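You operate a simulated robot arm through the tools that you are given. There is no shell and no other tool.

Carry out the task below with a simulated two-armed robot. There is one attempt and no reset: what you move stays moved.

TASK
Record the tune on the bridge card, then stop recording.
Fine: one stroke a key; knobs and octave stay as they are.

Only the result counts: the job must be done as asked and must still hold three seconds after the hand-in. Knocking over, shifting, dropping, spilling or breaking anything else fails it.

THE ROBOT
Two 7-joint arms with two-finger parallel grippers on one trunk that stands fixed in place. Base frame: the origin is at the foot of the trunk, x ahead of it, y to its left, z up; the work surface is at about z = 740. Units: mm, degrees, N and s.
The left shoulder is at [-82, 119, 851], the right one opposite. With the tool pointing down near the work surface each hand reaches from about 180 to 600 mm from the base axis, measured 20 degrees to its own side. Payload 3.43 kg a hand.
Tool frame (each hand has its own): the origin (TCP) lies between the finger pads and is the grasp point; the fingertips stand 30 mm ahead of it; z points along the fingers, y is the line along which they close. Largest opening 94 mm; finger width 28, thickness 10; the body of the gripper, 50 by 96 mm, starts 55 mm behind the TCP.
Orientation is told as [roll, pitch, yaw] about the base's x, y, z axes, in that order, counted from this pose: with the fingers straight down and closing along the base's y, the tool's x points along the base's -x, its y along +y and its z along -z.

THE INTERFACE
- The arms move only by the tool send_rows. It takes "left_moves", "right_moves" or both (then of equal length, played together; a hand with none holds still); each is a list of rows, each an object (a shift or turn left out is 0, a gripper value left out holds the last) with "translation": the shift along the tool's x, y, z in mm, a list of three; "dr": the turn, a rotation vector about the tool's x, y, z in degrees, a list of three; "jaw": the finger opening in mm, from 0 to 94. In form: [{"translation": [dx, dy, dz], "dr": [ax, ay, az], "jaw": jaw}, ...]. A call has 1 to 20 rows; each row shifts and turns the commanded pose from where the row before left it, along the tool's axes as they then stand. Rows are played at 5 a second. More than 50 mm and 8.6 degrees between two rows, or a gripper value outside its range, and nothing of the call is played. A pose out of reach is approached as far as the arm can. The call stops where the force on the tool passes 90 N (or 10 N more than at its start, if that is more) or the arm is blocked; 0.2 s more then pass. Each finger travels about 153 mm/s and halts on what it meets, pressing with about 44 N; the grip force reading is that of the motor and also rises with nothing between the fingers. The clock runs only during rows and for 0.2 s after the last one: add rows that do not move to give the fingers time. The reply holds the time, the measured pose of the TCP, the force on the tool along the base axes, the opening and the grip force, in the units named above and with some noise, with the torque about the TCP (base axes, N m) and any sound that the robot's microphone picked up.
- Cameras (640 x 400 px; columns grow to the right, rows downward): "scene" is now at [12.6, -30.7, 1550.6]; the picture's right is [-0.45, -0.89, 0.00], its down [-0.72, 0.37, -0.59] and it looks along [0.53, -0.27, -0.81] (base axes); focal length 320 px, centre (320, 200). "left" rides on the left gripper at [76, -14, -102] in its tool frame; the picture's right is [0.18, 0.98, 0.00], its down [-0.75, 0.14, -0.64] and it looks along [-0.63, 0.12, 0.77] (tool axes); focal length 243 px, centre (320, 200). "right" rides on the right gripper at [76, 14, -103] in its tool frame; the picture's right is [-0.18, 0.98, 0.00], its down [-0.75, -0.14, -0.64] and it looks along [-0.63, -0.12, 0.77] (tool axes); focal length 243 px, centre (320, 200). There is no depth. A picture from a camera that has moved, and an enlarged one, comes with that camera's place and axes in the base frame and with its lens. The place of the scene camera against the robot may be out by one fixed shift of up to 12 mm in any direction.
- grab_frame(camera): a new picture of that camera. It takes no simulated time.
- move_column(by): moves the trunk up (or, below 0, down) by that many mm; the arms and the scene camera ride with it, the base frame stays. It gives what a move gives, with no picture.
- pan_tilt(pan, tilt): turns the head with the scene camera to pan (to the left, within 143 degrees either way) and tilt (down, from -29 to 69), counted from straight ahead of the robot (the tilt from the chest, where the trunk bows). It gives what a move gives.
- close_up(camera, box): a new picture of the part [left, top, right, bottom] of that camera's present view, enlarged. It takes no simulated time.
- close_job(): hands the job in; it is judged then, once.

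Places have to be worked out from the pictures, the camera data and where the tool is seen. Open the grippers and draw the arms clear of the work before you hand the job in, unless the task says otherwise.

The tools are called after ">>>" by a JSON object that holds its "method" and its "body". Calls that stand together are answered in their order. send_rows: Moves the arms, as the interface text tells. Its arguments: {"type":"object","properties":{"left_moves":{"type":"array"},"right_moves":{"type":"array"}},"required":[]} The other tools are called the same way: move_column (by) moves the trunk up or down; pan_tilt (pan, tilt) turns the head that bears the scene camera; grab_frame (camera) takes a picture; close_up (camera, box) takes an enlarged picture of a part of a camera's view; close_job () hands the job in.

At the start:

```text
t: 0.0
left_position: [358.6, 59.1, 1116.1]
left_orientation: [0.0, 0.0, 0.0]
left_ft_force: [-0.3, -0.7, -0.5]
left_ft_torque: [0.03, 0.0, 0.0]
left_gripper_width: 93.9
left_finger_force: 0.0
right_position: [360.6, -233.1, 1079.1]
right_orientation: [-0.1, 0.0, 0.0]
right_ft_force: [-0.1, -0.1, -0.7]
right_ft_torque: [0.03, 0.01, 0.0]
right_gripper_width: 94.0
right_finger_force: 0.1
trunk travel left (down, up): [-275.0, 60.0]
head pan, tilt (commanded): [-26.9, 53.8]
```

scene: 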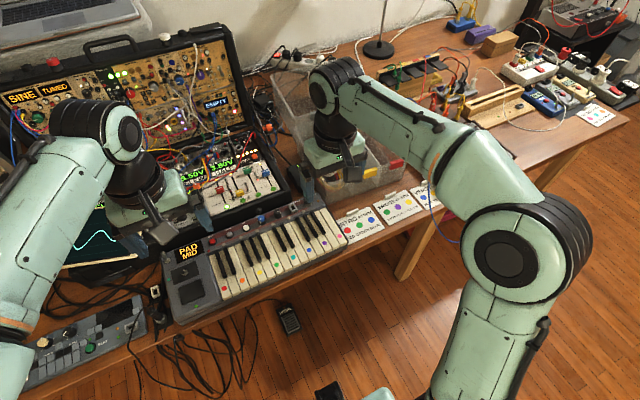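
right: 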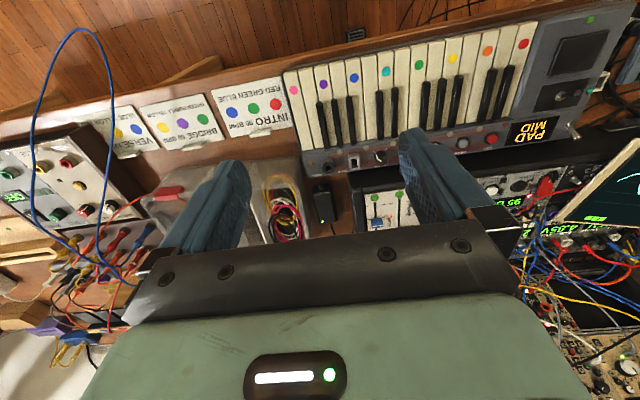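
left: 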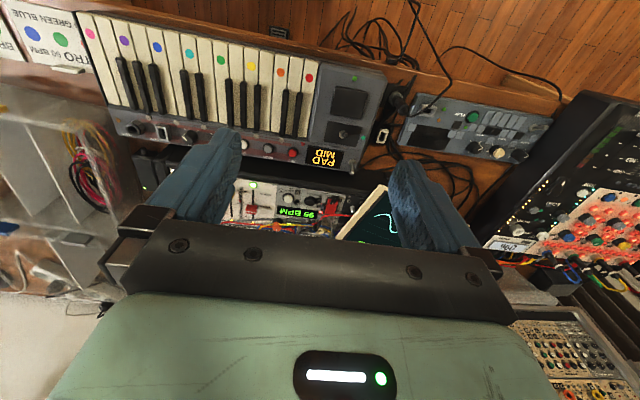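

I start by looking closely at the cards, keyboard and its controls before moving anything.

>>> {"method": "close_up", "body": {"camera": "right", "box": [60, 60, 300, 210]}}

>>> {"method": "close_up", "body": {"camera": "right", "box": [280, 0, 640, 225]}}

>>> {"method": "close_up", "body": {"camera": "scene", "box": [150, 180, 360, 320]}}

>>> {"method": "close_up", "body": {"camera": "left", "box": [60, 10, 400, 220]}}

>>> {"method": "close_up", "body": {"camera": "scene", "box": [330, 160, 450, 250]}}

```text
2.67 times, centred on (180, 135) of right
camera zoom: at [283.9, -218.8, 1180.3], right [0.18, 0.98, 0.0], down [0.75, -0.14, 0.64], along [0.63, -0.12, -0.77], focal length 647 px, centre (693, 373)
```

zoom: 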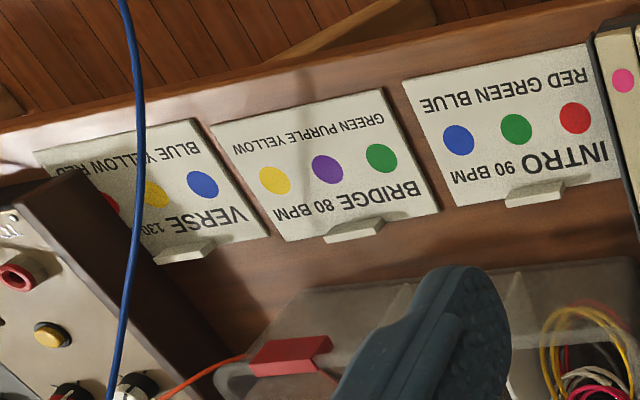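

```text
1.78 times, centred on (460, 112) of right
camera zoom: at [283.9, -218.8, 1180.3], right [0.18, 0.98, 0.0], down [0.75, -0.14, 0.64], along [0.63, -0.12, -0.77], focal length 431 px, centre (71, 356)
```

zoom: 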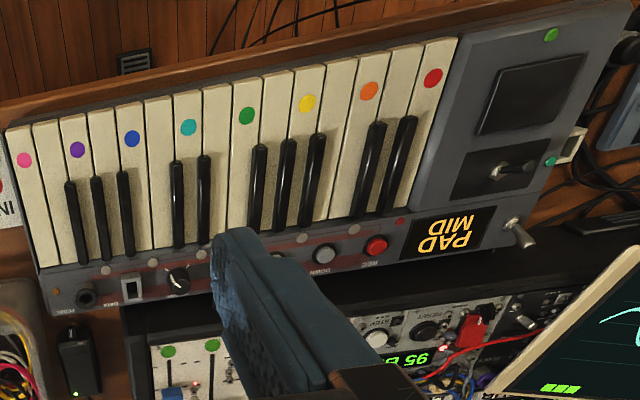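

```text
2.86 times, centred on (255, 250) of scene
camera zoom: at [12.6, -30.7, 1550.6], right [-0.45, -0.89, 0.0], down [-0.72, 0.37, -0.59], along [0.53, -0.27, -0.81], focal length 913 px, centre (506, 57)
```

zoom: 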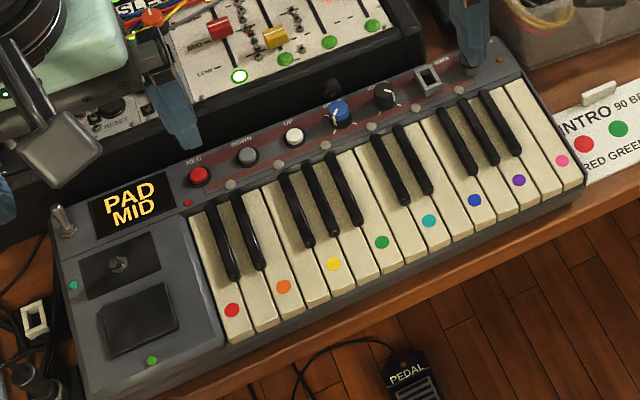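

```text
1.88 times, centred on (230, 115) of left
camera zoom: at [282.7, 44.6, 1218.4], right [-0.18, 0.98, 0.0], down [0.75, 0.14, 0.64], along [0.63, 0.12, -0.77], focal length 457 px, centre (489, 360)
```

zoom: 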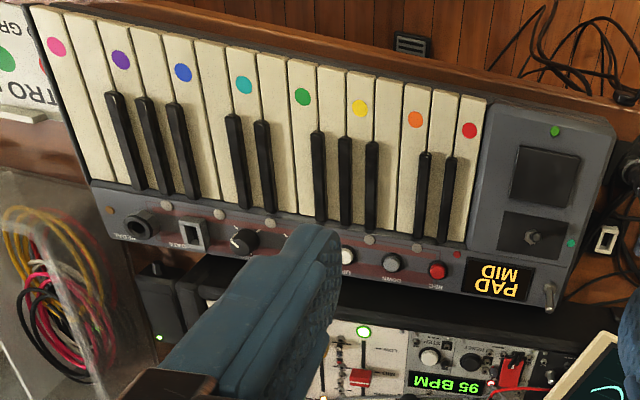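

```text
4.44 times, centred on (390, 205) of scene
camera zoom: at [12.6, -30.7, 1550.6], right [-0.45, -0.89, 0.0], down [-0.72, 0.37, -0.59], along [0.53, -0.27, -0.81], focal length 1420 px, centre (9, 178)
```

zoom: 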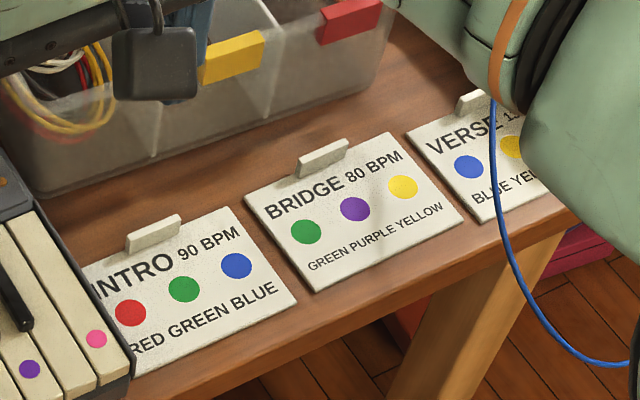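

The bridge card reads GREEN, PURPLE, YELLOW. From the two wrist cameras I place the red dot near [385, 48, 781], the pink dot near [385, -281, 781] and REC near [522, 36, 790]. I zoom in further to refine these and see the buttons' surroundings.

>>> {"method": "close_up", "body": {"camera": "scene", "box": [165, 205, 265, 268]}}

>>> {"method": "close_up", "body": {"camera": "left", "box": [220, 60, 380, 160]}}

>>> {"method": "close_up", "body": {"camera": "right", "box": [440, 80, 600, 180]}}

>>> {"method": "close_up", "body": {"camera": "left", "box": [80, 10, 240, 110]}}

>>> {"method": "close_up", "body": {"camera": "right", "box": [280, 40, 440, 140]}}

```text
6.35 times, centred on (215, 236) of scene
camera zoom: at [12.6, -30.7, 1550.6], right [-0.45, -0.89, 0.0], down [-0.72, 0.37, -0.59], along [0.53, -0.27, -0.81], focal length 2029 px, centre (987, -32)
```

zoom: 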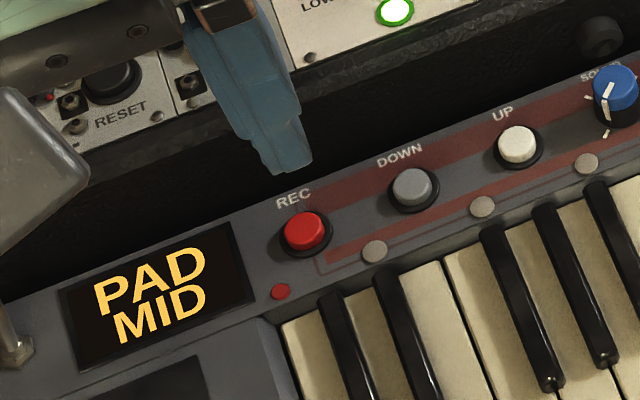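

```text
4.00 times, centred on (300, 110) of left
camera zoom: at [282.7, 44.6, 1218.4], right [-0.18, 0.98, 0.0], down [0.75, 0.14, 0.64], along [0.63, 0.12, -0.77], focal length 970 px, centre (400, 560)
```

zoom: 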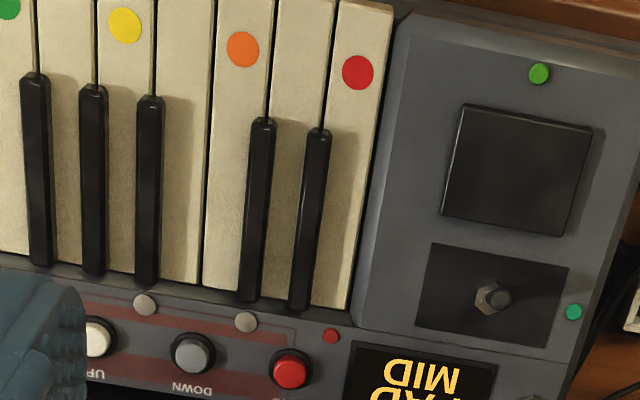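

```text
4.00 times, centred on (520, 130) of right
camera zoom: at [283.9, -218.8, 1180.3], right [0.18, 0.98, 0.0], down [0.75, -0.14, 0.64], along [0.63, -0.12, -0.77], focal length 970 px, centre (-480, 480)
```

zoom: 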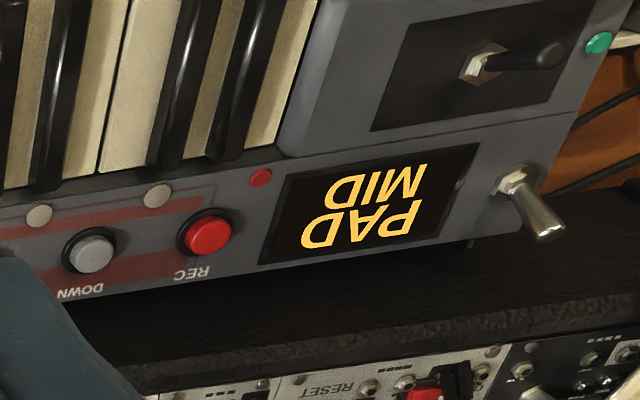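

```text
4.00 times, centred on (160, 60) of left
camera zoom: at [282.7, 44.6, 1218.4], right [-0.18, 0.98, 0.0], down [0.75, 0.14, 0.64], along [0.63, 0.12, -0.77], focal length 970 px, centre (960, 760)
```

zoom: 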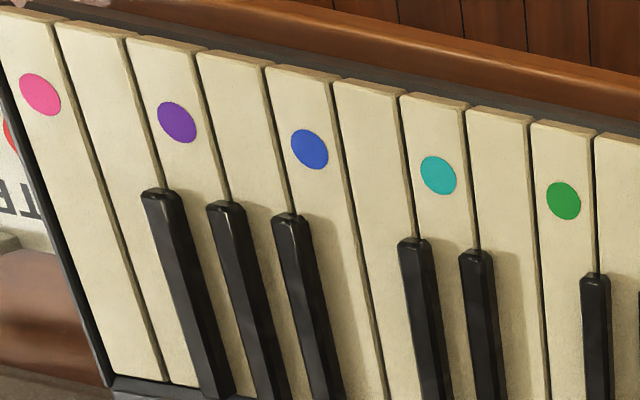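

```text
4.00 times, centred on (360, 90) of right
camera zoom: at [283.9, -218.8, 1180.3], right [0.18, 0.98, 0.0], down [0.75, -0.14, 0.64], along [0.63, -0.12, -0.77], focal length 970 px, centre (160, 640)
```

zoom: 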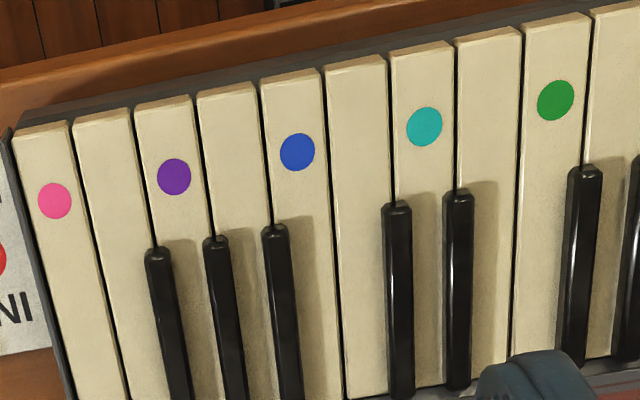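

All three views agree. Yellow is at y ≈ -46, green ≈ -93 and purple ≈ -234.5, all at x ≈ 386 and z ≈ 781. A tall case stands right behind the keyboard, so I close the left gripper, lean it forward (pitch about -21°) and bring it to hover over REC.

>>> {"method": "send_rows", "body": {"left_moves": [{"dr": [0, -7, 0], "jaw": 0}, {"dr": [0, -7, 0]}, {"dr": [0, -7, 0]}, {"translation": [-11, -3.3, 37.3]}, {"translation": [-11, -3.3, 37.3]}, {"translation": [-11, -3.3, 37.3]}, {"translation": [-11, -3.3, 37.3]}, {"translation": [-11, -3.3, 37.3]}, {"translation": [-11, -3.3, 37.3]}, {"translation": [-11, -3.3, 37.3]}, {}]}}

```text
t: 2.4
left_position: [525.4, 34.6, 897.0]
left_orientation: [0.0, -21.0, 0.1]
left_ft_force: [-0.1, -0.8, -0.2]
left_ft_torque: [-0.02, -0.01, 0.02]
left_gripper_width: 0.1
left_finger_force: 33.0
right_position: [360.2, -233.5, 1079.1]
right_orientation: [0.1, 0.0, 0.1]
right_ft_force: [0.0, -1.1, 0.1]
right_ft_torque: [-0.01, -0.03, 0.0]
right_gripper_width: 94.0
right_finger_force: 0.1
trunk travel left (down, up): [-275.0, 60.0]
head pan, tilt (commanded): [-26.9, 53.8]
```

The left hand is at [525, 35, 897] with pitch -21. I take pictures to see the tip against REC.

>>> {"method": "grab_frame", "body": {"camera": "left"}}

>>> {"method": "grab_frame", "body": {"camera": "scene"}}

>>> {"method": "close_up", "body": {"camera": "right", "box": [400, 40, 640, 190]}}

```text
taken
camera left: at [417.3, 20.5, 965.1], right [-0.17, 0.98, -0.07], down [0.47, 0.14, 0.87], along [0.86, 0.12, -0.49], focal length 243 px, centre (320, 200)
```

left: 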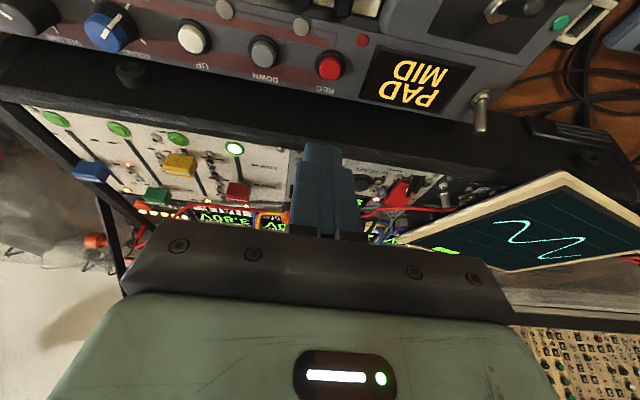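

```text
taken
camera scene: at [12.1, -30.6, 1550.6], right [-0.45, -0.89, 0.0], down [-0.72, 0.37, -0.59], along [0.53, -0.27, -0.81], focal length 320 px, centre (320, 200)
```

scene: 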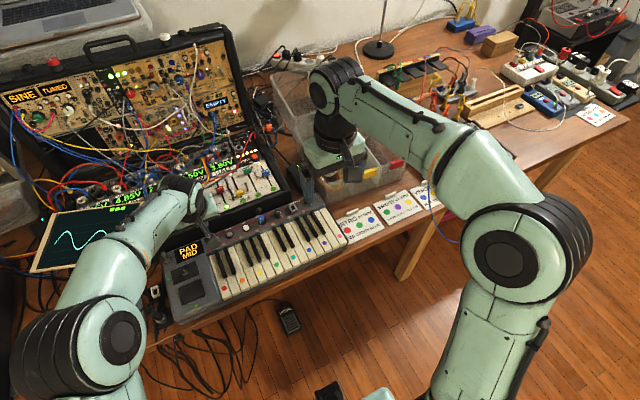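

```text
2.67 times, centred on (520, 115) of right
camera zoom: at [283.5, -218.8, 1180.4], right [0.18, 0.98, 0.0], down [0.75, -0.14, 0.64], along [0.63, -0.12, -0.77], focal length 647 px, centre (-213, 427)
```

zoom: 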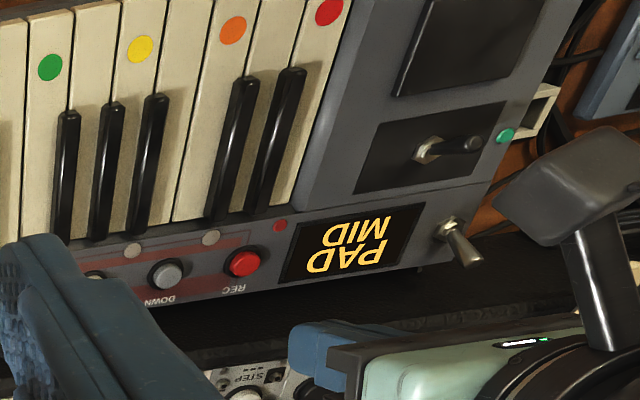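

REC computes to about [523.5, 36, 790], consistent across views. Before descending I check how near the case's front lip is to the fingertips' path.

>>> {"method": "close_up", "body": {"camera": "left", "box": [240, 30, 480, 180]}}

>>> {"method": "close_up", "body": {"camera": "right", "box": [420, 110, 580, 210]}}

>>> {"method": "close_up", "body": {"camera": "scene", "box": [160, 160, 320, 260]}}

```text
2.67 times, centred on (360, 105) of left
camera zoom: at [417.3, 20.5, 965.1], right [-0.17, 0.98, -0.07], down [0.47, 0.14, 0.87], along [0.86, 0.12, -0.49], focal length 647 px, centre (213, 453)
```

zoom: 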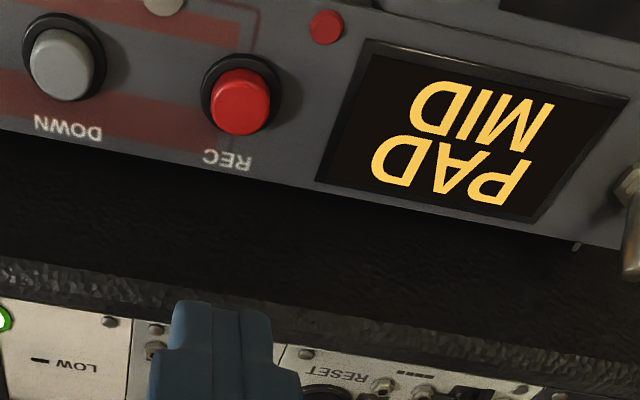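

```text
4.00 times, centred on (500, 160) of right
camera zoom: at [283.5, -218.8, 1180.4], right [0.18, 0.98, 0.0], down [0.75, -0.14, 0.64], along [0.63, -0.12, -0.77], focal length 970 px, centre (-400, 360)
```

zoom: 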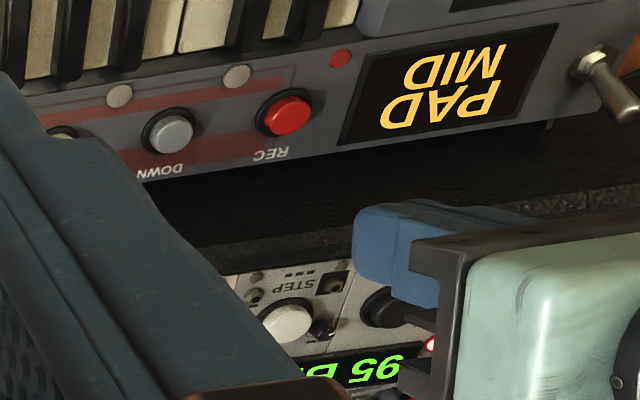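

```text
4.00 times, centred on (240, 210) of scene
camera zoom: at [12.1, -30.6, 1550.6], right [-0.45, -0.89, 0.0], down [-0.72, 0.37, -0.59], along [0.53, -0.27, -0.81], focal length 1278 px, centre (640, 160)
```

zoom: 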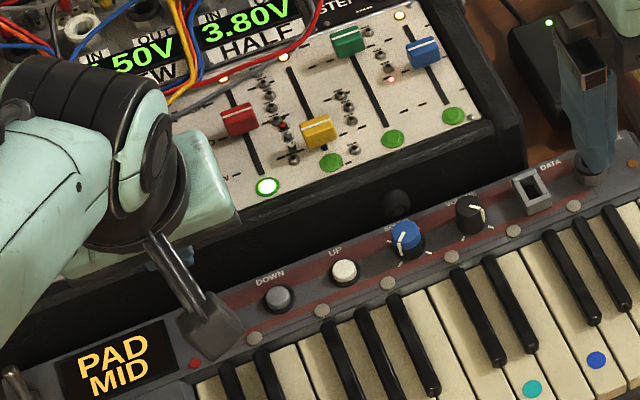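

The case lip is about x 560–570, z 820–830; the fingertips' far edge stays below x 550, so the descent is clear. I lower the left hand 58 mm straight down above REC, stopping short of it.

>>> {"method": "send_rows", "body": {"left_moves": [{"translation": [5.2, 0.7, 13.5]}, {"translation": [5.2, 0.7, 13.5]}, {"translation": [5.2, 0, 13.5]}, {"translation": [5.2, 0, 13.5]}, {}]}}

>>> {"method": "close_up", "body": {"camera": "left", "box": [240, 60, 480, 210]}}

>>> {"method": "close_up", "body": {"camera": "right", "box": [420, 80, 580, 180]}}

```text
t: 3.6
left_position: [523.2, 36.3, 839.9]
left_orientation: [0.0, -21.1, 0.0]
left_ft_force: [0.4, 0.0, -0.1]
left_ft_torque: [-0.02, 0.01, 0.03]
left_gripper_width: 0.1
left_finger_force: 33.5
right_position: [361.5, -232.5, 1079.4]
right_orientation: [0.1, 0.0, 0.0]
right_ft_force: [-0.3, -1.3, 0.0]
right_ft_torque: [-0.02, 0.01, -0.01]
right_gripper_width: 94.0
right_finger_force: 0.2
trunk travel left (down, up): [-275.0, 60.0]
head pan, tilt (commanded): [-26.9, 53.8]
```

```text
2.67 times, centred on (360, 135) of left
camera zoom: at [415.7, 21.7, 908.3], right [-0.17, 0.98, -0.07], down [0.47, 0.14, 0.87], along [0.86, 0.12, -0.49], focal length 647 px, centre (213, 373)
```

zoom: 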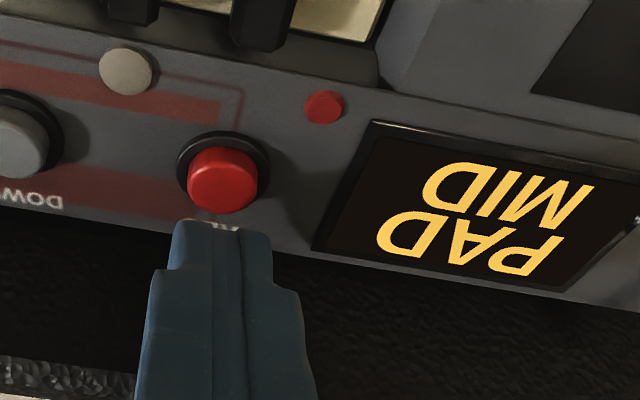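

```text
4.00 times, centred on (500, 130) of right
camera zoom: at [283.8, -218.8, 1180.3], right [0.18, 0.98, 0.0], down [0.75, -0.14, 0.64], along [0.63, -0.12, -0.77], focal length 970 px, centre (-400, 480)
```

zoom: 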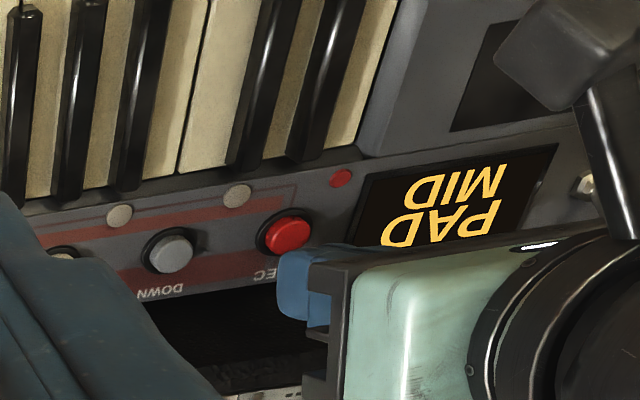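

The closed tips sit just above REC (cap top now estimated near [520.5, 35.5, 799]), and the refined white key tops are near z 789, with green at y -93, purple -232 and yellow -46.7. I now bring the right hand, rolled -15° with the jaw at 60 so its +y finger is lowest, to hover over the green key.

>>> {"method": "send_rows", "body": {"right_moves": [{"dr": [7.5, 0, 0], "jaw": 60}, {"dr": [7.5, 0, 0]}, {"translation": [-3.36, 24.1, 27.7]}, {"translation": [-3.36, 24.1, 27.7]}, {"translation": [-3.36, 24.1, 27.7]}, {"translation": [-3.36, 24.1, 27.7]}, {"translation": [-3.36, 24.1, 27.7]}, {"translation": [-3.36, 24.1, 27.7]}, {"translation": [-3.36, 24.1, 27.7]}, {}]}}

>>> {"method": "grab_frame", "body": {"camera": "right"}}

>>> {"method": "grab_frame", "body": {"camera": "scene"}}

>>> {"method": "grab_frame", "body": {"camera": "left"}}

```text
t: 5.8
left_position: [522.9, 35.2, 840.3]
left_orientation: [0.0, -21.1, 0.0]
left_ft_force: [-0.4, 0.1, 0.0]
left_ft_torque: [0.03, 0.01, 0.0]
left_gripper_width: 0.3
left_finger_force: 33.2
right_position: [387.9, -120.1, 848.5]
right_orientation: [-15.0, -0.1, -0.1]
right_ft_force: [0.4, 1.3, 0.3]
right_ft_torque: [0.0, 0.02, 0.01]
right_gripper_width: 59.8
right_finger_force: 0.1
trunk travel left (down, up): [-275.0, 60.0]
head pan, tilt (commanded): [-26.9, 53.8]
```

```text
taken
camera right: at [310.8, -79.3, 941.6], right [0.19, 0.95, -0.25], down [0.75, 0.03, 0.66], along [0.63, -0.31, -0.71], focal length 243 px, centre (320, 200)
```

right: 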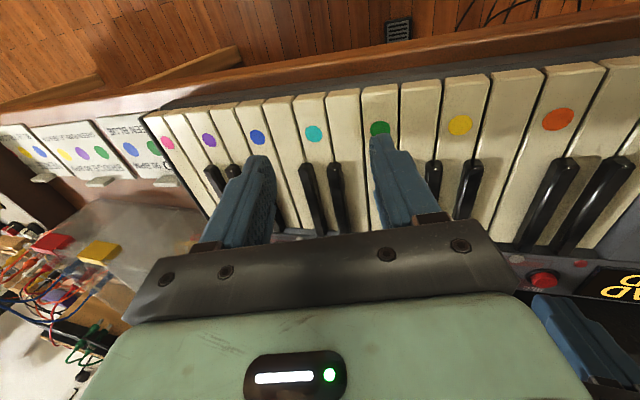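

```text
taken
camera scene: at [12.3, -30.9, 1550.6], right [-0.45, -0.89, 0.0], down [-0.72, 0.37, -0.59], along [0.53, -0.27, -0.81], focal length 320 px, centre (320, 200)
```

scene: 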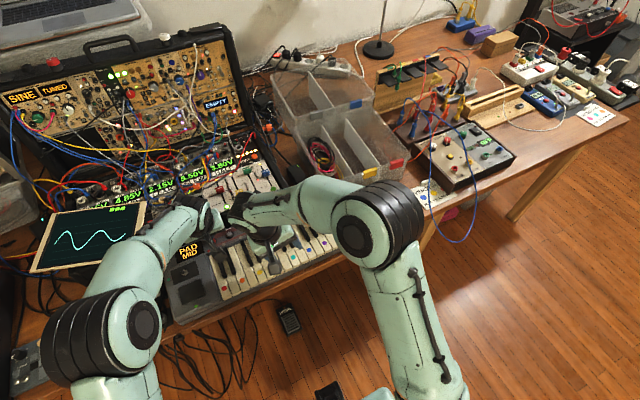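

```text
taken
camera left: at [415.5, 21.6, 908.5], right [-0.17, 0.98, -0.07], down [0.47, 0.14, 0.87], along [0.86, 0.12, -0.49], focal length 243 px, centre (320, 200)
```

left: 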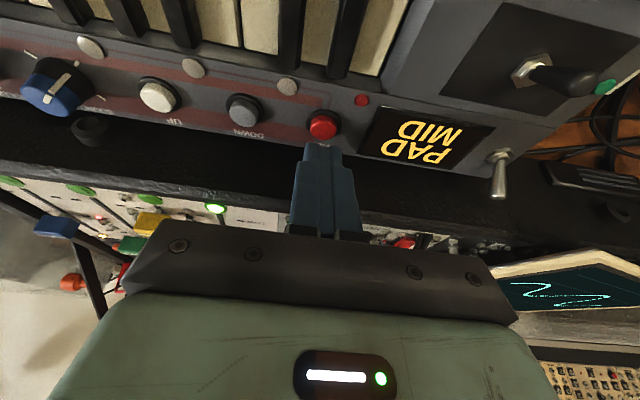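

The right finger hovers over the green key. I zoom to verify its alignment with the green key's edges.

>>> {"method": "close_up", "body": {"camera": "right", "box": [300, 60, 500, 185]}}

>>> {"method": "close_up", "body": {"camera": "scene", "box": [200, 190, 360, 290]}}

```text
3.20 times, centred on (400, 122) of right
camera zoom: at [310.8, -79.3, 941.6], right [0.19, 0.95, -0.25], down [0.75, 0.03, 0.66], along [0.63, -0.31, -0.71], focal length 776 px, centre (64, 448)
```

zoom: 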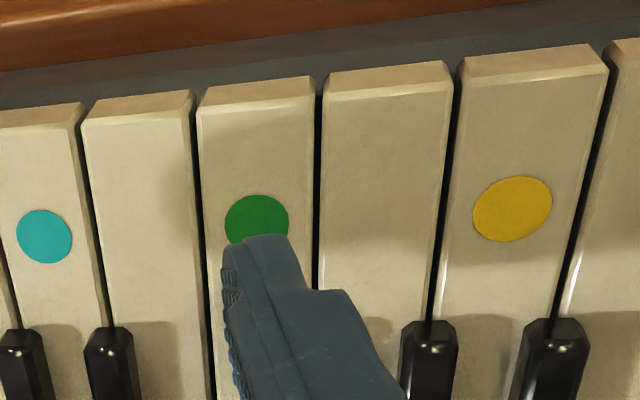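

```text
4.00 times, centred on (280, 240) of scene
camera zoom: at [12.3, -30.9, 1550.6], right [-0.45, -0.89, 0.0], down [-0.72, 0.37, -0.59], along [0.53, -0.27, -0.81], focal length 1278 px, centre (480, 40)
```

zoom: 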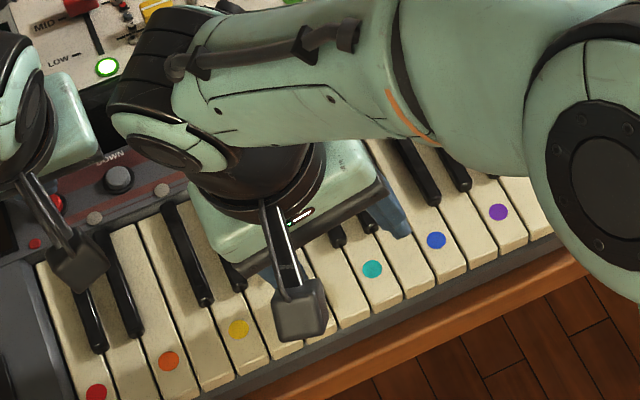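

The finger is well centred on green, but the black keys' fronts start near x 402. I shift the right hand 8 mm toward the robot and 1 mm to -y, and lower the left tip 6 mm toward REC to find first contact.

>>> {"method": "send_rows", "body": {"left_moves": [{"translation": [0.72, 0, 1.87]}, {"translation": [0.72, 0, 1.87]}, {"translation": [0.72, 0, 1.87]}, {}], "right_moves": [{"translation": [4, -0.97, 0.26]}, {"translation": [4, 0, 0]}, {}, {}]}}

>>> {"method": "close_up", "body": {"camera": "left", "box": [240, 60, 480, 210]}}

>>> {"method": "close_up", "body": {"camera": "right", "box": [300, 60, 500, 185]}}

```text
t: 6.8
left_position: [523.3, 36.8, 834.7]
left_orientation: [0.0, -21.0, 0.0]
left_ft_force: [0.7, 0.3, -0.2]
left_ft_torque: [0.0, 0.01, 0.0]
left_gripper_width: 0.0
left_finger_force: 33.1
right_position: [377.6, -120.5, 847.7]
right_orientation: [-15.0, 0.0, -0.1]
right_ft_force: [-0.1, -0.3, 0.9]
right_ft_torque: [-0.01, 0.01, 0.04]
right_gripper_width: 60.0
right_finger_force: 0.1
trunk travel left (down, up): [-275.0, 60.0]
head pan, tilt (commanded): [-26.9, 53.8]
```

```text
2.67 times, centred on (360, 135) of left
camera zoom: at [416.3, 22.8, 902.6], right [-0.17, 0.98, -0.07], down [0.47, 0.14, 0.87], along [0.86, 0.12, -0.49], focal length 647 px, centre (213, 373)
```

zoom: 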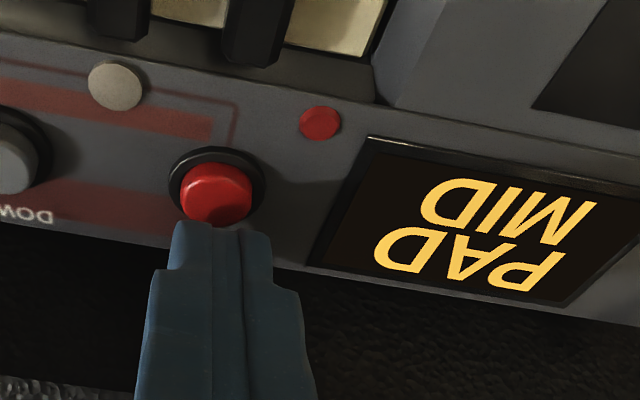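

```text
3.20 times, centred on (400, 122) of right
camera zoom: at [301.3, -80.8, 941.4], right [0.18, 0.95, -0.25], down [0.75, 0.03, 0.66], along [0.63, -0.31, -0.71], focal length 776 px, centre (64, 448)
```

zoom: 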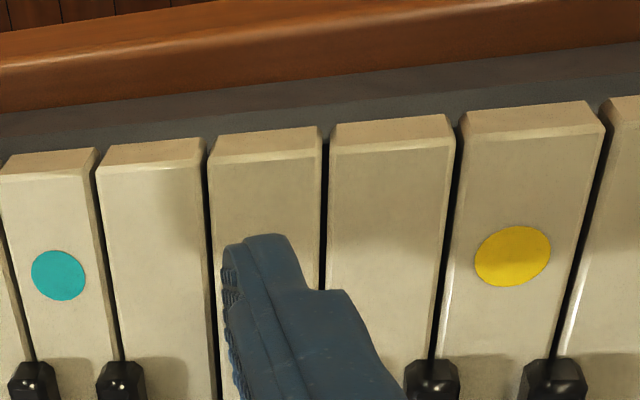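

No contact yet with the tip edge at about z 801.7, centred on the cap. I continue down in small steps.

>>> {"method": "send_rows", "body": {"left_moves": [{"translation": [0.54, 0, 1.4]}, {"translation": [0.54, 0, 1.4]}, {}]}}

```text
t: 7.6
left_position: [523.9, 37.6, 832.7]
left_orientation: [0.1, -21.0, 0.0]
left_ft_force: [-1.2, -0.9, 2.1]
left_ft_torque: [-0.01, 0.04, 0.01]
left_gripper_width: 0.0
left_finger_force: 33.1
right_position: [377.7, -120.2, 848.9]
right_orientation: [-15.0, 0.0, 0.0]
right_ft_force: [0.2, -0.4, -0.3]
right_ft_torque: [-0.02, 0.0, 0.0]
right_gripper_width: 59.8
right_finger_force: 0.1
trunk travel left (down, up): [-275.0, 60.0]
head pan, tilt (commanded): [-26.9, 53.8]
heard: click
```

A click was heard with about 2 N on the tip. I check the REC light and display.

>>> {"method": "close_up", "body": {"camera": "left", "box": [240, 60, 480, 210]}}

>>> {"method": "close_up", "body": {"camera": "right", "box": [440, 200, 640, 325]}}

```text
2.67 times, centred on (360, 135) of left
camera zoom: at [416.6, 22.8, 900.7], right [-0.17, 0.98, -0.07], down [0.47, 0.14, 0.87], along [0.86, 0.12, -0.49], focal length 647 px, centre (213, 373)
```

zoom: 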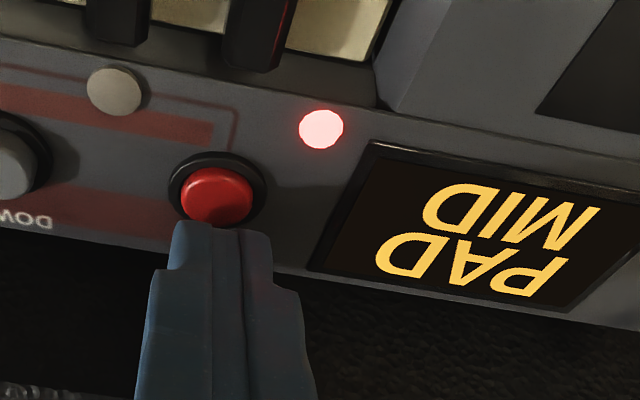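

```text
3.20 times, centred on (540, 262) of right
camera zoom: at [301.2, -80.8, 941.4], right [0.18, 0.95, -0.25], down [0.75, 0.03, 0.66], along [0.63, -0.31, -0.71], focal length 776 px, centre (-384, 0)
```

zoom: 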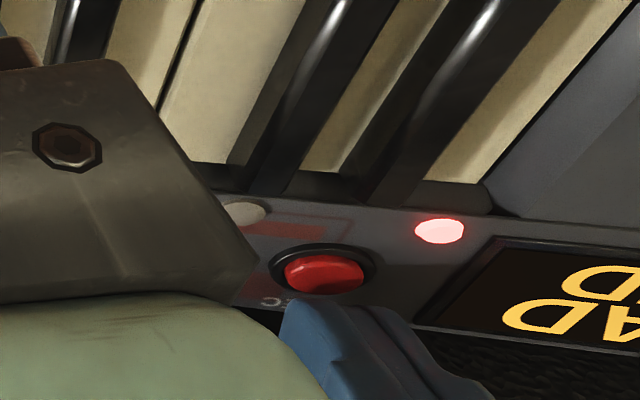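

The red REC light is on, so recording has started. I lift the left hand straight up off REC and then away to +y.

>>> {"method": "send_rows", "body": {"left_moves": [{"translation": [-3.6, 0, -9.3]}, {"translation": [-7.16, 0, -18.7]}, {"translation": [-10, 0, -26]}, {"translation": [-10, 0, -26]}, {"translation": [-5, 10, -13]}, {"translation": [0, 25, 0]}, {"translation": [0, 25, 0]}, {}]}}

>>> {"method": "grab_frame", "body": {"camera": "left"}}

>>> {"method": "grab_frame", "body": {"camera": "right"}}

```text
t: 9.4
left_position: [524.0, 96.5, 932.0]
left_orientation: [0.0, -21.0, 0.0]
left_ft_force: [0.1, -0.2, 0.0]
left_ft_torque: [-0.02, 0.02, 0.04]
left_gripper_width: 0.0
left_finger_force: 33.2
right_position: [378.1, -120.5, 848.2]
right_orientation: [-15.0, 0.0, 0.0]
right_ft_force: [-0.6, -0.1, 0.2]
right_ft_torque: [-0.01, 0.01, 0.0]
right_gripper_width: 60.1
right_finger_force: 0.0
trunk travel left (down, up): [-275.0, 60.0]
head pan, tilt (commanded): [-26.9, 53.8]
```

```text
taken
camera left: at [416.7, 82.0, 999.0], right [-0.17, 0.98, -0.07], down [0.47, 0.14, 0.87], along [0.86, 0.12, -0.49], focal length 243 px, centre (320, 200)
```

left: 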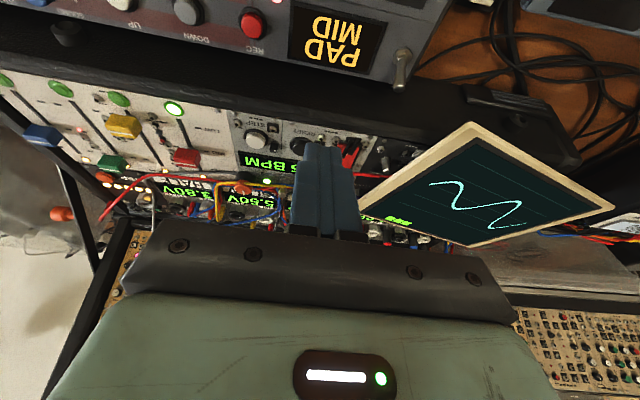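

```text
taken
camera right: at [301.3, -80.9, 941.3], right [0.18, 0.95, -0.25], down [0.75, 0.03, 0.66], along [0.63, -0.31, -0.71], focal length 243 px, centre (320, 200)
```

right: 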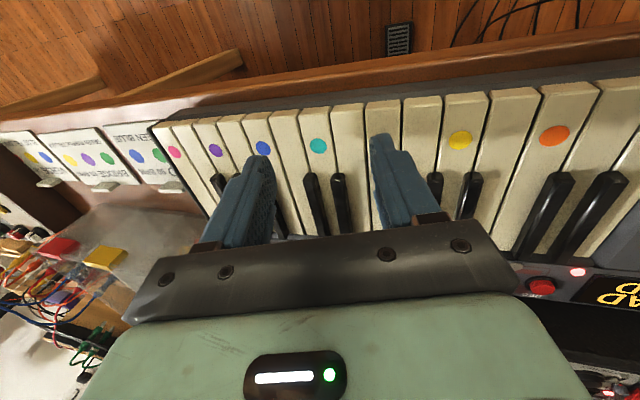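

REC is still lit and the left hand is clear. I lower the right finger toward the green key to about z 791.

>>> {"method": "send_rows", "body": {"right_moves": [{"translation": [0, 2.07, 7.73]}, {"translation": [0, 1.81, 6.76]}, {"translation": [0, 0.65, 2.42]}, {}]}}

>>> {"method": "close_up", "body": {"camera": "right", "box": [300, 60, 500, 185]}}

```text
t: 10.4
left_position: [525.2, 96.8, 931.2]
left_orientation: [0.1, -21.0, 0.0]
left_ft_force: [0.5, -0.3, 0.5]
left_ft_torque: [-0.03, -0.01, 0.01]
left_gripper_width: 0.0
left_finger_force: 33.0
right_position: [377.4, -120.2, 830.9]
right_orientation: [-15.0, 0.0, 0.0]
right_ft_force: [0.4, 0.3, -0.7]
right_ft_torque: [0.01, -0.05, 0.05]
right_gripper_width: 60.0
right_finger_force: 0.1
trunk travel left (down, up): [-275.0, 60.0]
head pan, tilt (commanded): [-26.9, 53.8]
```

```text
3.20 times, centred on (400, 122) of right
camera zoom: at [299.8, -80.7, 924.7], right [0.18, 0.95, -0.25], down [0.75, 0.03, 0.66], along [0.63, -0.31, -0.71], focal length 776 px, centre (64, 448)
```

zoom: 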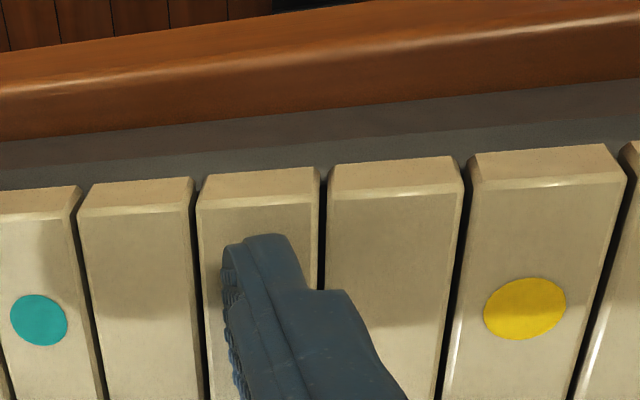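

The tip is centred on the green key, just above it. I press further down in 2 mm steps until the note sounds.

>>> {"method": "send_rows", "body": {"right_moves": [{"translation": [0, 0.52, 1.93]}, {"translation": [0, 0.52, 1.93]}, {"translation": [0, 0.52, 1.93]}]}}

```text
t: 11.2
left_position: [524.9, 97.5, 931.2]
left_orientation: [0.0, -21.0, 0.1]
left_ft_force: [-0.4, 0.2, 0.3]
left_ft_torque: [-0.01, -0.01, 0.01]
left_gripper_width: 0.0
left_finger_force: 32.8
right_position: [377.3, -121.7, 824.9]
right_orientation: [-15.0, 0.1, -0.1]
right_ft_force: [-0.9, -0.4, 1.7]
right_ft_torque: [0.03, 0.0, 0.07]
right_gripper_width: 60.0
right_finger_force: 0.0
trunk travel left (down, up): [-275.0, 60.0]
head pan, tilt (commanded): [-26.9, 53.8]
heard: click
```

A click was heard with about 1.7 N. I check that it is the green key that went down and that REC remains lit.

>>> {"method": "close_up", "body": {"camera": "right", "box": [300, 60, 500, 185]}}

>>> {"method": "grab_frame", "body": {"camera": "right"}}

>>> {"method": "close_up", "body": {"camera": "scene", "box": [150, 190, 350, 315]}}

```text
3.20 times, centred on (400, 122) of right
camera zoom: at [300.4, -80.8, 918.0], right [0.18, 0.95, -0.25], down [0.75, 0.03, 0.66], along [0.63, -0.31, -0.71], focal length 776 px, centre (64, 448)
```

zoom: 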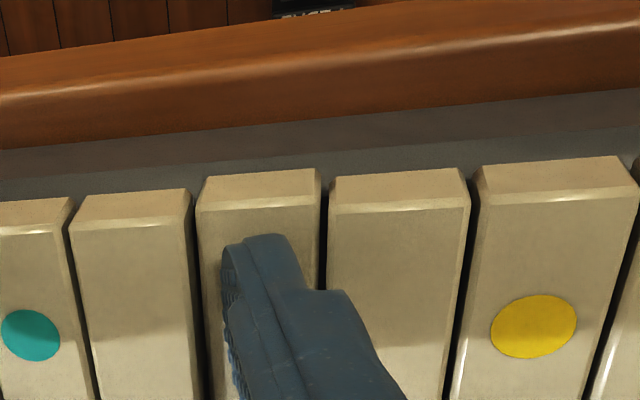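

```text
taken
camera right: at [300.4, -80.8, 918.0], right [0.18, 0.95, -0.25], down [0.75, 0.03, 0.66], along [0.63, -0.31, -0.71], focal length 243 px, centre (320, 200)
```

right: 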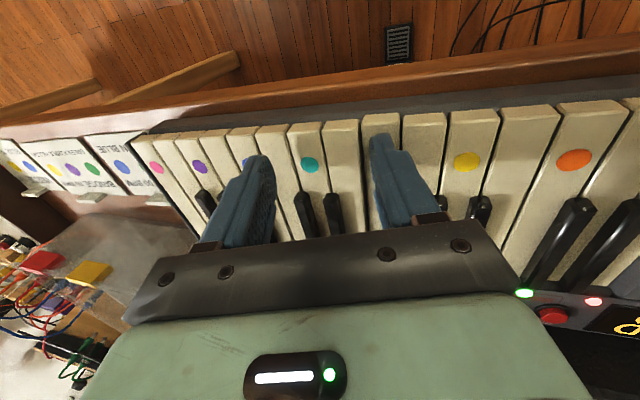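

```text
3.20 times, centred on (250, 252) of scene
camera zoom: at [12.4, -30.7, 1550.6], right [-0.45, -0.89, 0.0], down [-0.72, 0.37, -0.59], along [0.53, -0.27, -0.81], focal length 1023 px, centre (544, 32)
```

zoom: 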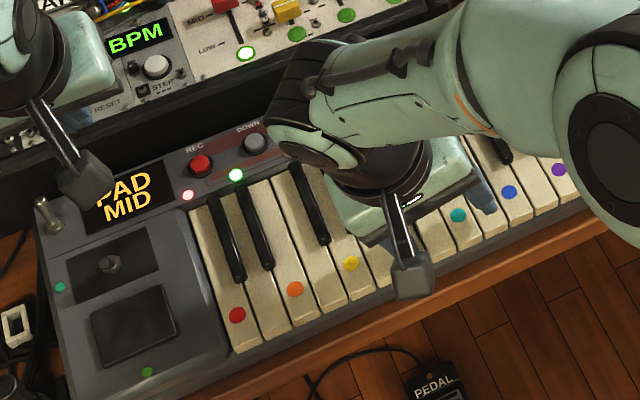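

A step LED next to REC lit up green: the first note is in and REC is still on. I lift off green and move to hover over purple.

>>> {"method": "send_rows", "body": {"right_moves": [{"translation": [0, -2.07, -7.73]}, {"translation": [0, -4.66, -17.4]}, {"translation": [0, -33.64, 9.02]}, {"translation": [0, -33.64, 9.02]}, {"translation": [0, -33.64, 9.02]}, {"translation": [0, -33.64, 9.02]}, {}, {}]}}

>>> {"method": "close_up", "body": {"camera": "right", "box": [300, 60, 500, 185]}}

>>> {"method": "grab_frame", "body": {"camera": "scene"}}

```text
t: 13.0
left_position: [525.2, 94.0, 929.8]
left_orientation: [-0.1, -21.0, 0.0]
left_ft_force: [-0.8, -0.3, 0.0]
left_ft_torque: [-0.02, 0.01, -0.01]
left_gripper_width: 0.0
left_finger_force: 33.2
right_position: [376.5, -262.5, 852.2]
right_orientation: [-14.9, 0.1, 0.0]
right_ft_force: [-1.0, -0.8, -0.1]
right_ft_torque: [0.03, 0.02, -0.01]
right_gripper_width: 60.0
right_finger_force: 0.0
trunk travel left (down, up): [-275.0, 60.0]
head pan, tilt (commanded): [-26.9, 53.8]
```

```text
3.20 times, centred on (400, 122) of right
camera zoom: at [300.0, -221.7, 945.8], right [0.18, 0.95, -0.25], down [0.75, 0.03, 0.66], along [0.63, -0.31, -0.71], focal length 776 px, centre (64, 448)
```

zoom: 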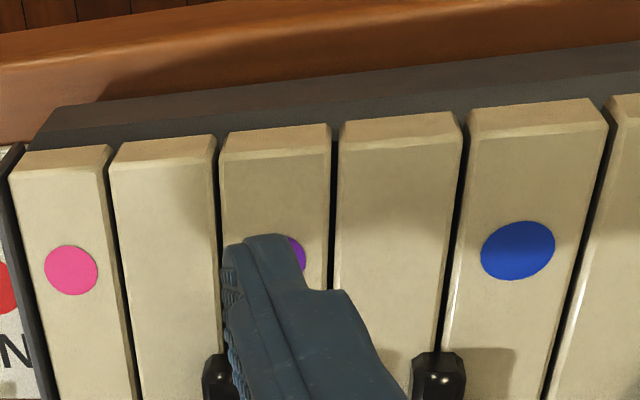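

```text
taken
camera scene: at [12.6, -30.9, 1550.6], right [-0.45, -0.89, 0.0], down [-0.72, 0.37, -0.59], along [0.53, -0.27, -0.81], focal length 320 px, centre (320, 200)
```

scene: 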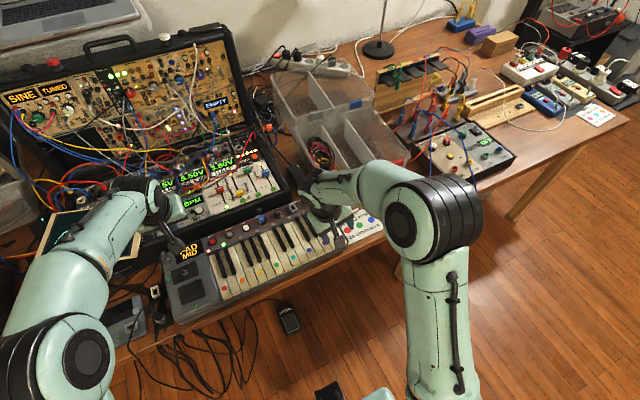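

The finger sits about 2 mm too far to -y relative to the purple key's centre. I shift +2 mm and lower to just above the key.

>>> {"method": "send_rows", "body": {"right_moves": [{"translation": [0, 4.52, 9.14]}, {"translation": [0, 2.07, 7.73]}, {"translation": [0, 0.52, 1.93]}, {}]}}

>>> {"method": "close_up", "body": {"camera": "right", "box": [300, 60, 500, 185]}}

```text
t: 14.0
left_position: [525.4, 95.7, 929.4]
left_orientation: [0.0, -21.0, 0.1]
left_ft_force: [0.3, -0.4, -0.1]
left_ft_torque: [0.03, 0.0, 0.02]
left_gripper_width: 0.0
left_finger_force: 33.1
right_position: [377.5, -257.6, 833.2]
right_orientation: [-15.0, 0.0, 0.0]
right_ft_force: [-0.4, -0.8, 0.4]
right_ft_torque: [0.01, 0.0, -0.02]
right_gripper_width: 60.0
right_finger_force: 0.0
trunk travel left (down, up): [-275.0, 60.0]
head pan, tilt (commanded): [-26.9, 53.8]
```

```text
3.20 times, centred on (400, 122) of right
camera zoom: at [300.2, -217.9, 926.0], right [0.18, 0.95, -0.25], down [0.75, 0.03, 0.66], along [0.63, -0.31, -0.71], focal length 776 px, centre (64, 448)
```

zoom: 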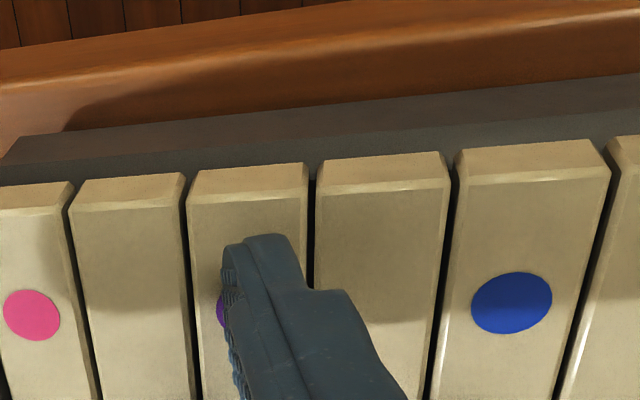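

Now the tip is roughly 1.8 mm too far to +y. I shift back -1.7 mm and let it settle before pressing.

>>> {"method": "send_rows", "body": {"right_moves": [{"translation": [0, -1.64, 0.44]}, {}, {}]}}

>>> {"method": "close_up", "body": {"camera": "right", "box": [300, 60, 500, 185]}}

```text
t: 14.8
left_position: [524.3, 97.2, 930.6]
left_orientation: [0.0, -21.0, -0.1]
left_ft_force: [0.3, -0.3, -0.5]
left_ft_torque: [-0.02, 0.03, 0.01]
left_gripper_width: 0.1
left_finger_force: 33.2
right_position: [376.5, -260.8, 831.5]
right_orientation: [-15.1, 0.0, 0.0]
right_ft_force: [-0.1, 0.1, -0.5]
right_ft_torque: [0.0, -0.01, -0.03]
right_gripper_width: 60.0
right_finger_force: 0.1
trunk travel left (down, up): [-275.0, 60.0]
head pan, tilt (commanded): [-26.9, 53.8]
```

```text
3.20 times, centred on (400, 122) of right
camera zoom: at [300.2, -220.3, 925.5], right [0.18, 0.95, -0.25], down [0.75, 0.03, 0.66], along [0.63, -0.31, -0.71], focal length 776 px, centre (64, 448)
```

zoom: 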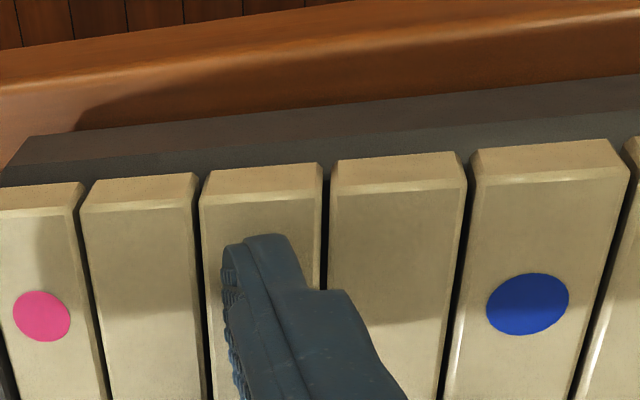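

The tip is now centred on the purple key exactly as it was on green. I press down in 2 mm steps.

>>> {"method": "send_rows", "body": {"right_moves": [{"translation": [0, 0.52, 1.93]}, {"translation": [0, 0.52, 1.93]}, {"translation": [0, 0.52, 1.93]}]}}

>>> {"method": "close_up", "body": {"camera": "right", "box": [300, 60, 500, 185]}}

>>> {"method": "close_up", "body": {"camera": "scene", "box": [150, 190, 350, 315]}}

```text
t: 15.6
left_position: [524.4, 97.0, 929.0]
left_orientation: [-0.1, -21.0, 0.0]
left_ft_force: [0.6, 0.6, -0.2]
left_ft_torque: [-0.04, 0.01, 0.01]
left_gripper_width: 0.0
left_finger_force: 33.3
right_position: [376.4, -259.8, 826.8]
right_orientation: [-15.0, 0.0, 0.0]
right_ft_force: [0.4, -0.2, 1.6]
right_ft_torque: [0.01, -0.01, -0.04]
right_gripper_width: 59.6
right_finger_force: 0.1
trunk travel left (down, up): [-275.0, 60.0]
head pan, tilt (commanded): [-26.9, 53.8]
heard: click
```

```text
3.20 times, centred on (400, 122) of right
camera zoom: at [299.6, -219.9, 919.5], right [0.18, 0.95, -0.25], down [0.75, 0.03, 0.66], along [0.63, -0.31, -0.71], focal length 776 px, centre (64, 448)
```

zoom: 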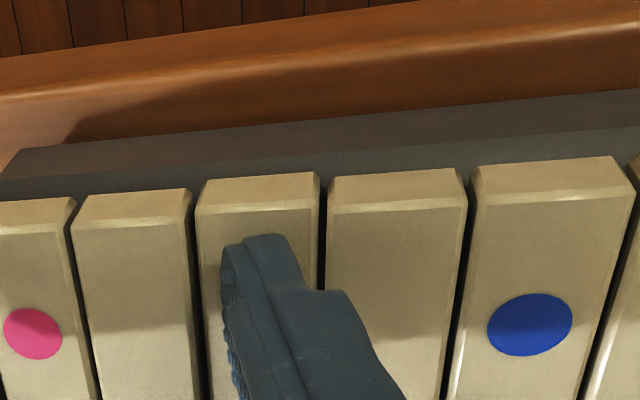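

```text
3.20 times, centred on (250, 252) of scene
camera zoom: at [12.7, -30.7, 1550.6], right [-0.45, -0.89, 0.0], down [-0.72, 0.37, -0.59], along [0.53, -0.27, -0.81], focal length 1023 px, centre (544, 32)
```

zoom: 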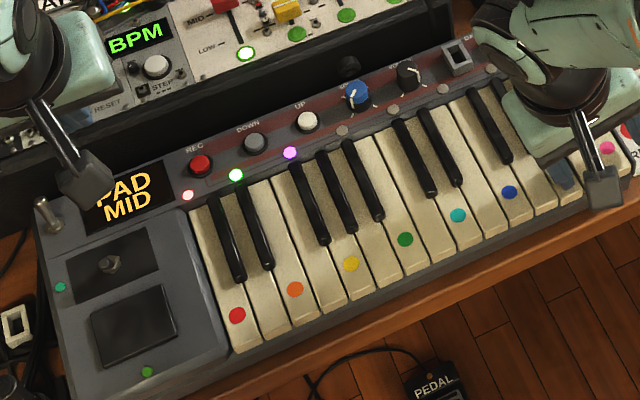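

The second step LED lit purple, so the LEDs show the recorded colours. I lift off and move to hover over yellow.

>>> {"method": "send_rows", "body": {"right_moves": [{"translation": [0, -2.07, -7.73]}, {"translation": [0, -4.66, -17.4]}, {"translation": [0, 35.8, -9.6]}, {"translation": [0, 35.8, -9.6]}, {"translation": [0, 35.8, -9.6]}, {"translation": [0, 35.8, -9.6]}, {"translation": [0, 35.8, -9.6]}, {}, {}]}}

>>> {"method": "close_up", "body": {"camera": "right", "box": [300, 60, 500, 185]}}

>>> {"method": "grab_frame", "body": {"camera": "scene"}}

```text
t: 17.6
left_position: [524.3, 95.7, 931.5]
left_orientation: [0.0, -21.1, 0.0]
left_ft_force: [-0.4, 0.4, -0.6]
left_ft_torque: [0.01, 0.01, 0.02]
left_gripper_width: 0.0
left_finger_force: 33.1
right_position: [375.6, -75.8, 850.9]
right_orientation: [-15.0, 0.0, 0.0]
right_ft_force: [0.4, -0.6, 0.1]
right_ft_torque: [0.0, 0.01, 0.02]
right_gripper_width: 59.9
right_finger_force: 0.0
trunk travel left (down, up): [-275.0, 60.0]
head pan, tilt (commanded): [-26.9, 53.8]
```

```text
3.20 times, centred on (400, 122) of right
camera zoom: at [298.7, -35.2, 944.3], right [0.18, 0.95, -0.25], down [0.75, 0.03, 0.66], along [0.63, -0.31, -0.71], focal length 776 px, centre (64, 448)
```

zoom: 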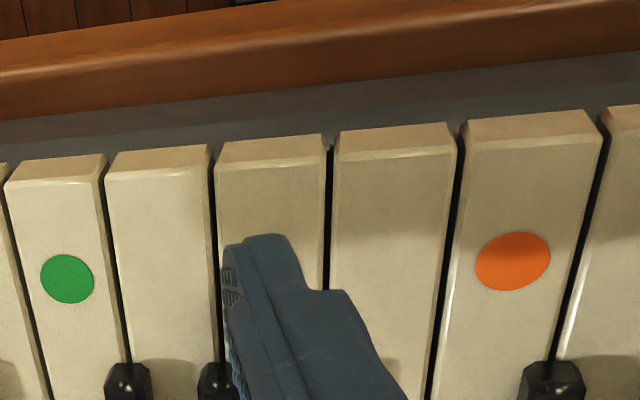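

```text
taken
camera scene: at [12.7, -30.3, 1550.6], right [-0.45, -0.89, 0.0], down [-0.72, 0.37, -0.59], along [0.53, -0.27, -0.81], focal length 320 px, centre (320, 200)
```

scene: 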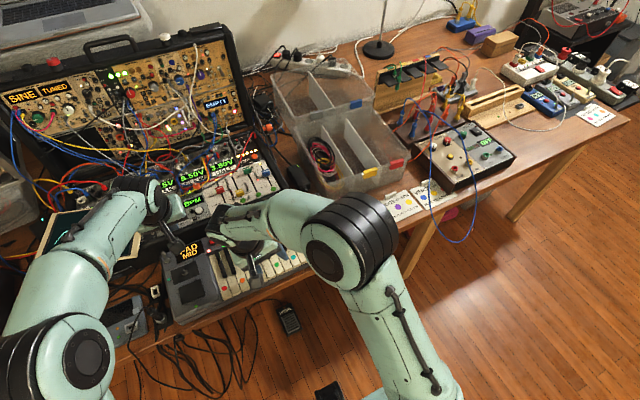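

The finger is over the key between green+1 and orange-1, i.e. yellow, well centred. I lower it to just above the key and check again.

>>> {"method": "send_rows", "body": {"right_moves": [{"translation": [0, 2.59, 9.66]}, {"translation": [0, 2.07, 7.73]}, {"translation": [0, 0.26, 0.97]}, {}, {}]}}

>>> {"method": "close_up", "body": {"camera": "right", "box": [300, 60, 500, 185]}}

```text
t: 18.8
left_position: [525.2, 96.2, 929.7]
left_orientation: [-0.1, -21.0, 0.0]
left_ft_force: [0.5, 0.2, -0.1]
left_ft_torque: [0.0, 0.02, -0.02]
left_gripper_width: 0.0
left_finger_force: 33.1
right_position: [377.1, -75.1, 830.9]
right_orientation: [-15.1, 0.1, 0.0]
right_ft_force: [-0.4, -0.3, 0.6]
right_ft_torque: [0.0, 0.0, -0.03]
right_gripper_width: 60.0
right_finger_force: 0.1
trunk travel left (down, up): [-275.0, 60.0]
head pan, tilt (commanded): [-26.9, 53.8]
```

```text
3.20 times, centred on (400, 122) of right
camera zoom: at [299.7, -35.7, 924.8], right [0.18, 0.95, -0.25], down [0.75, 0.03, 0.66], along [0.63, -0.31, -0.71], focal length 776 px, centre (64, 448)
```

zoom: 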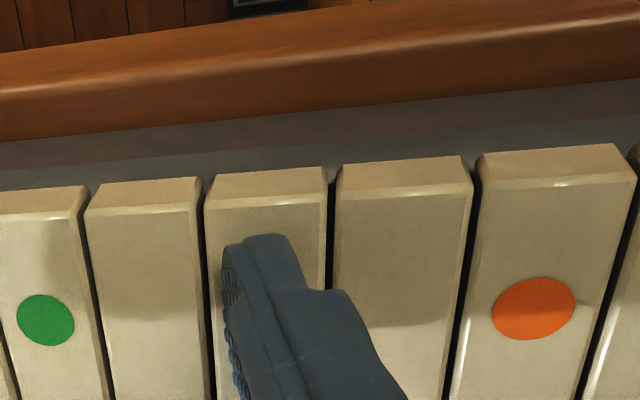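

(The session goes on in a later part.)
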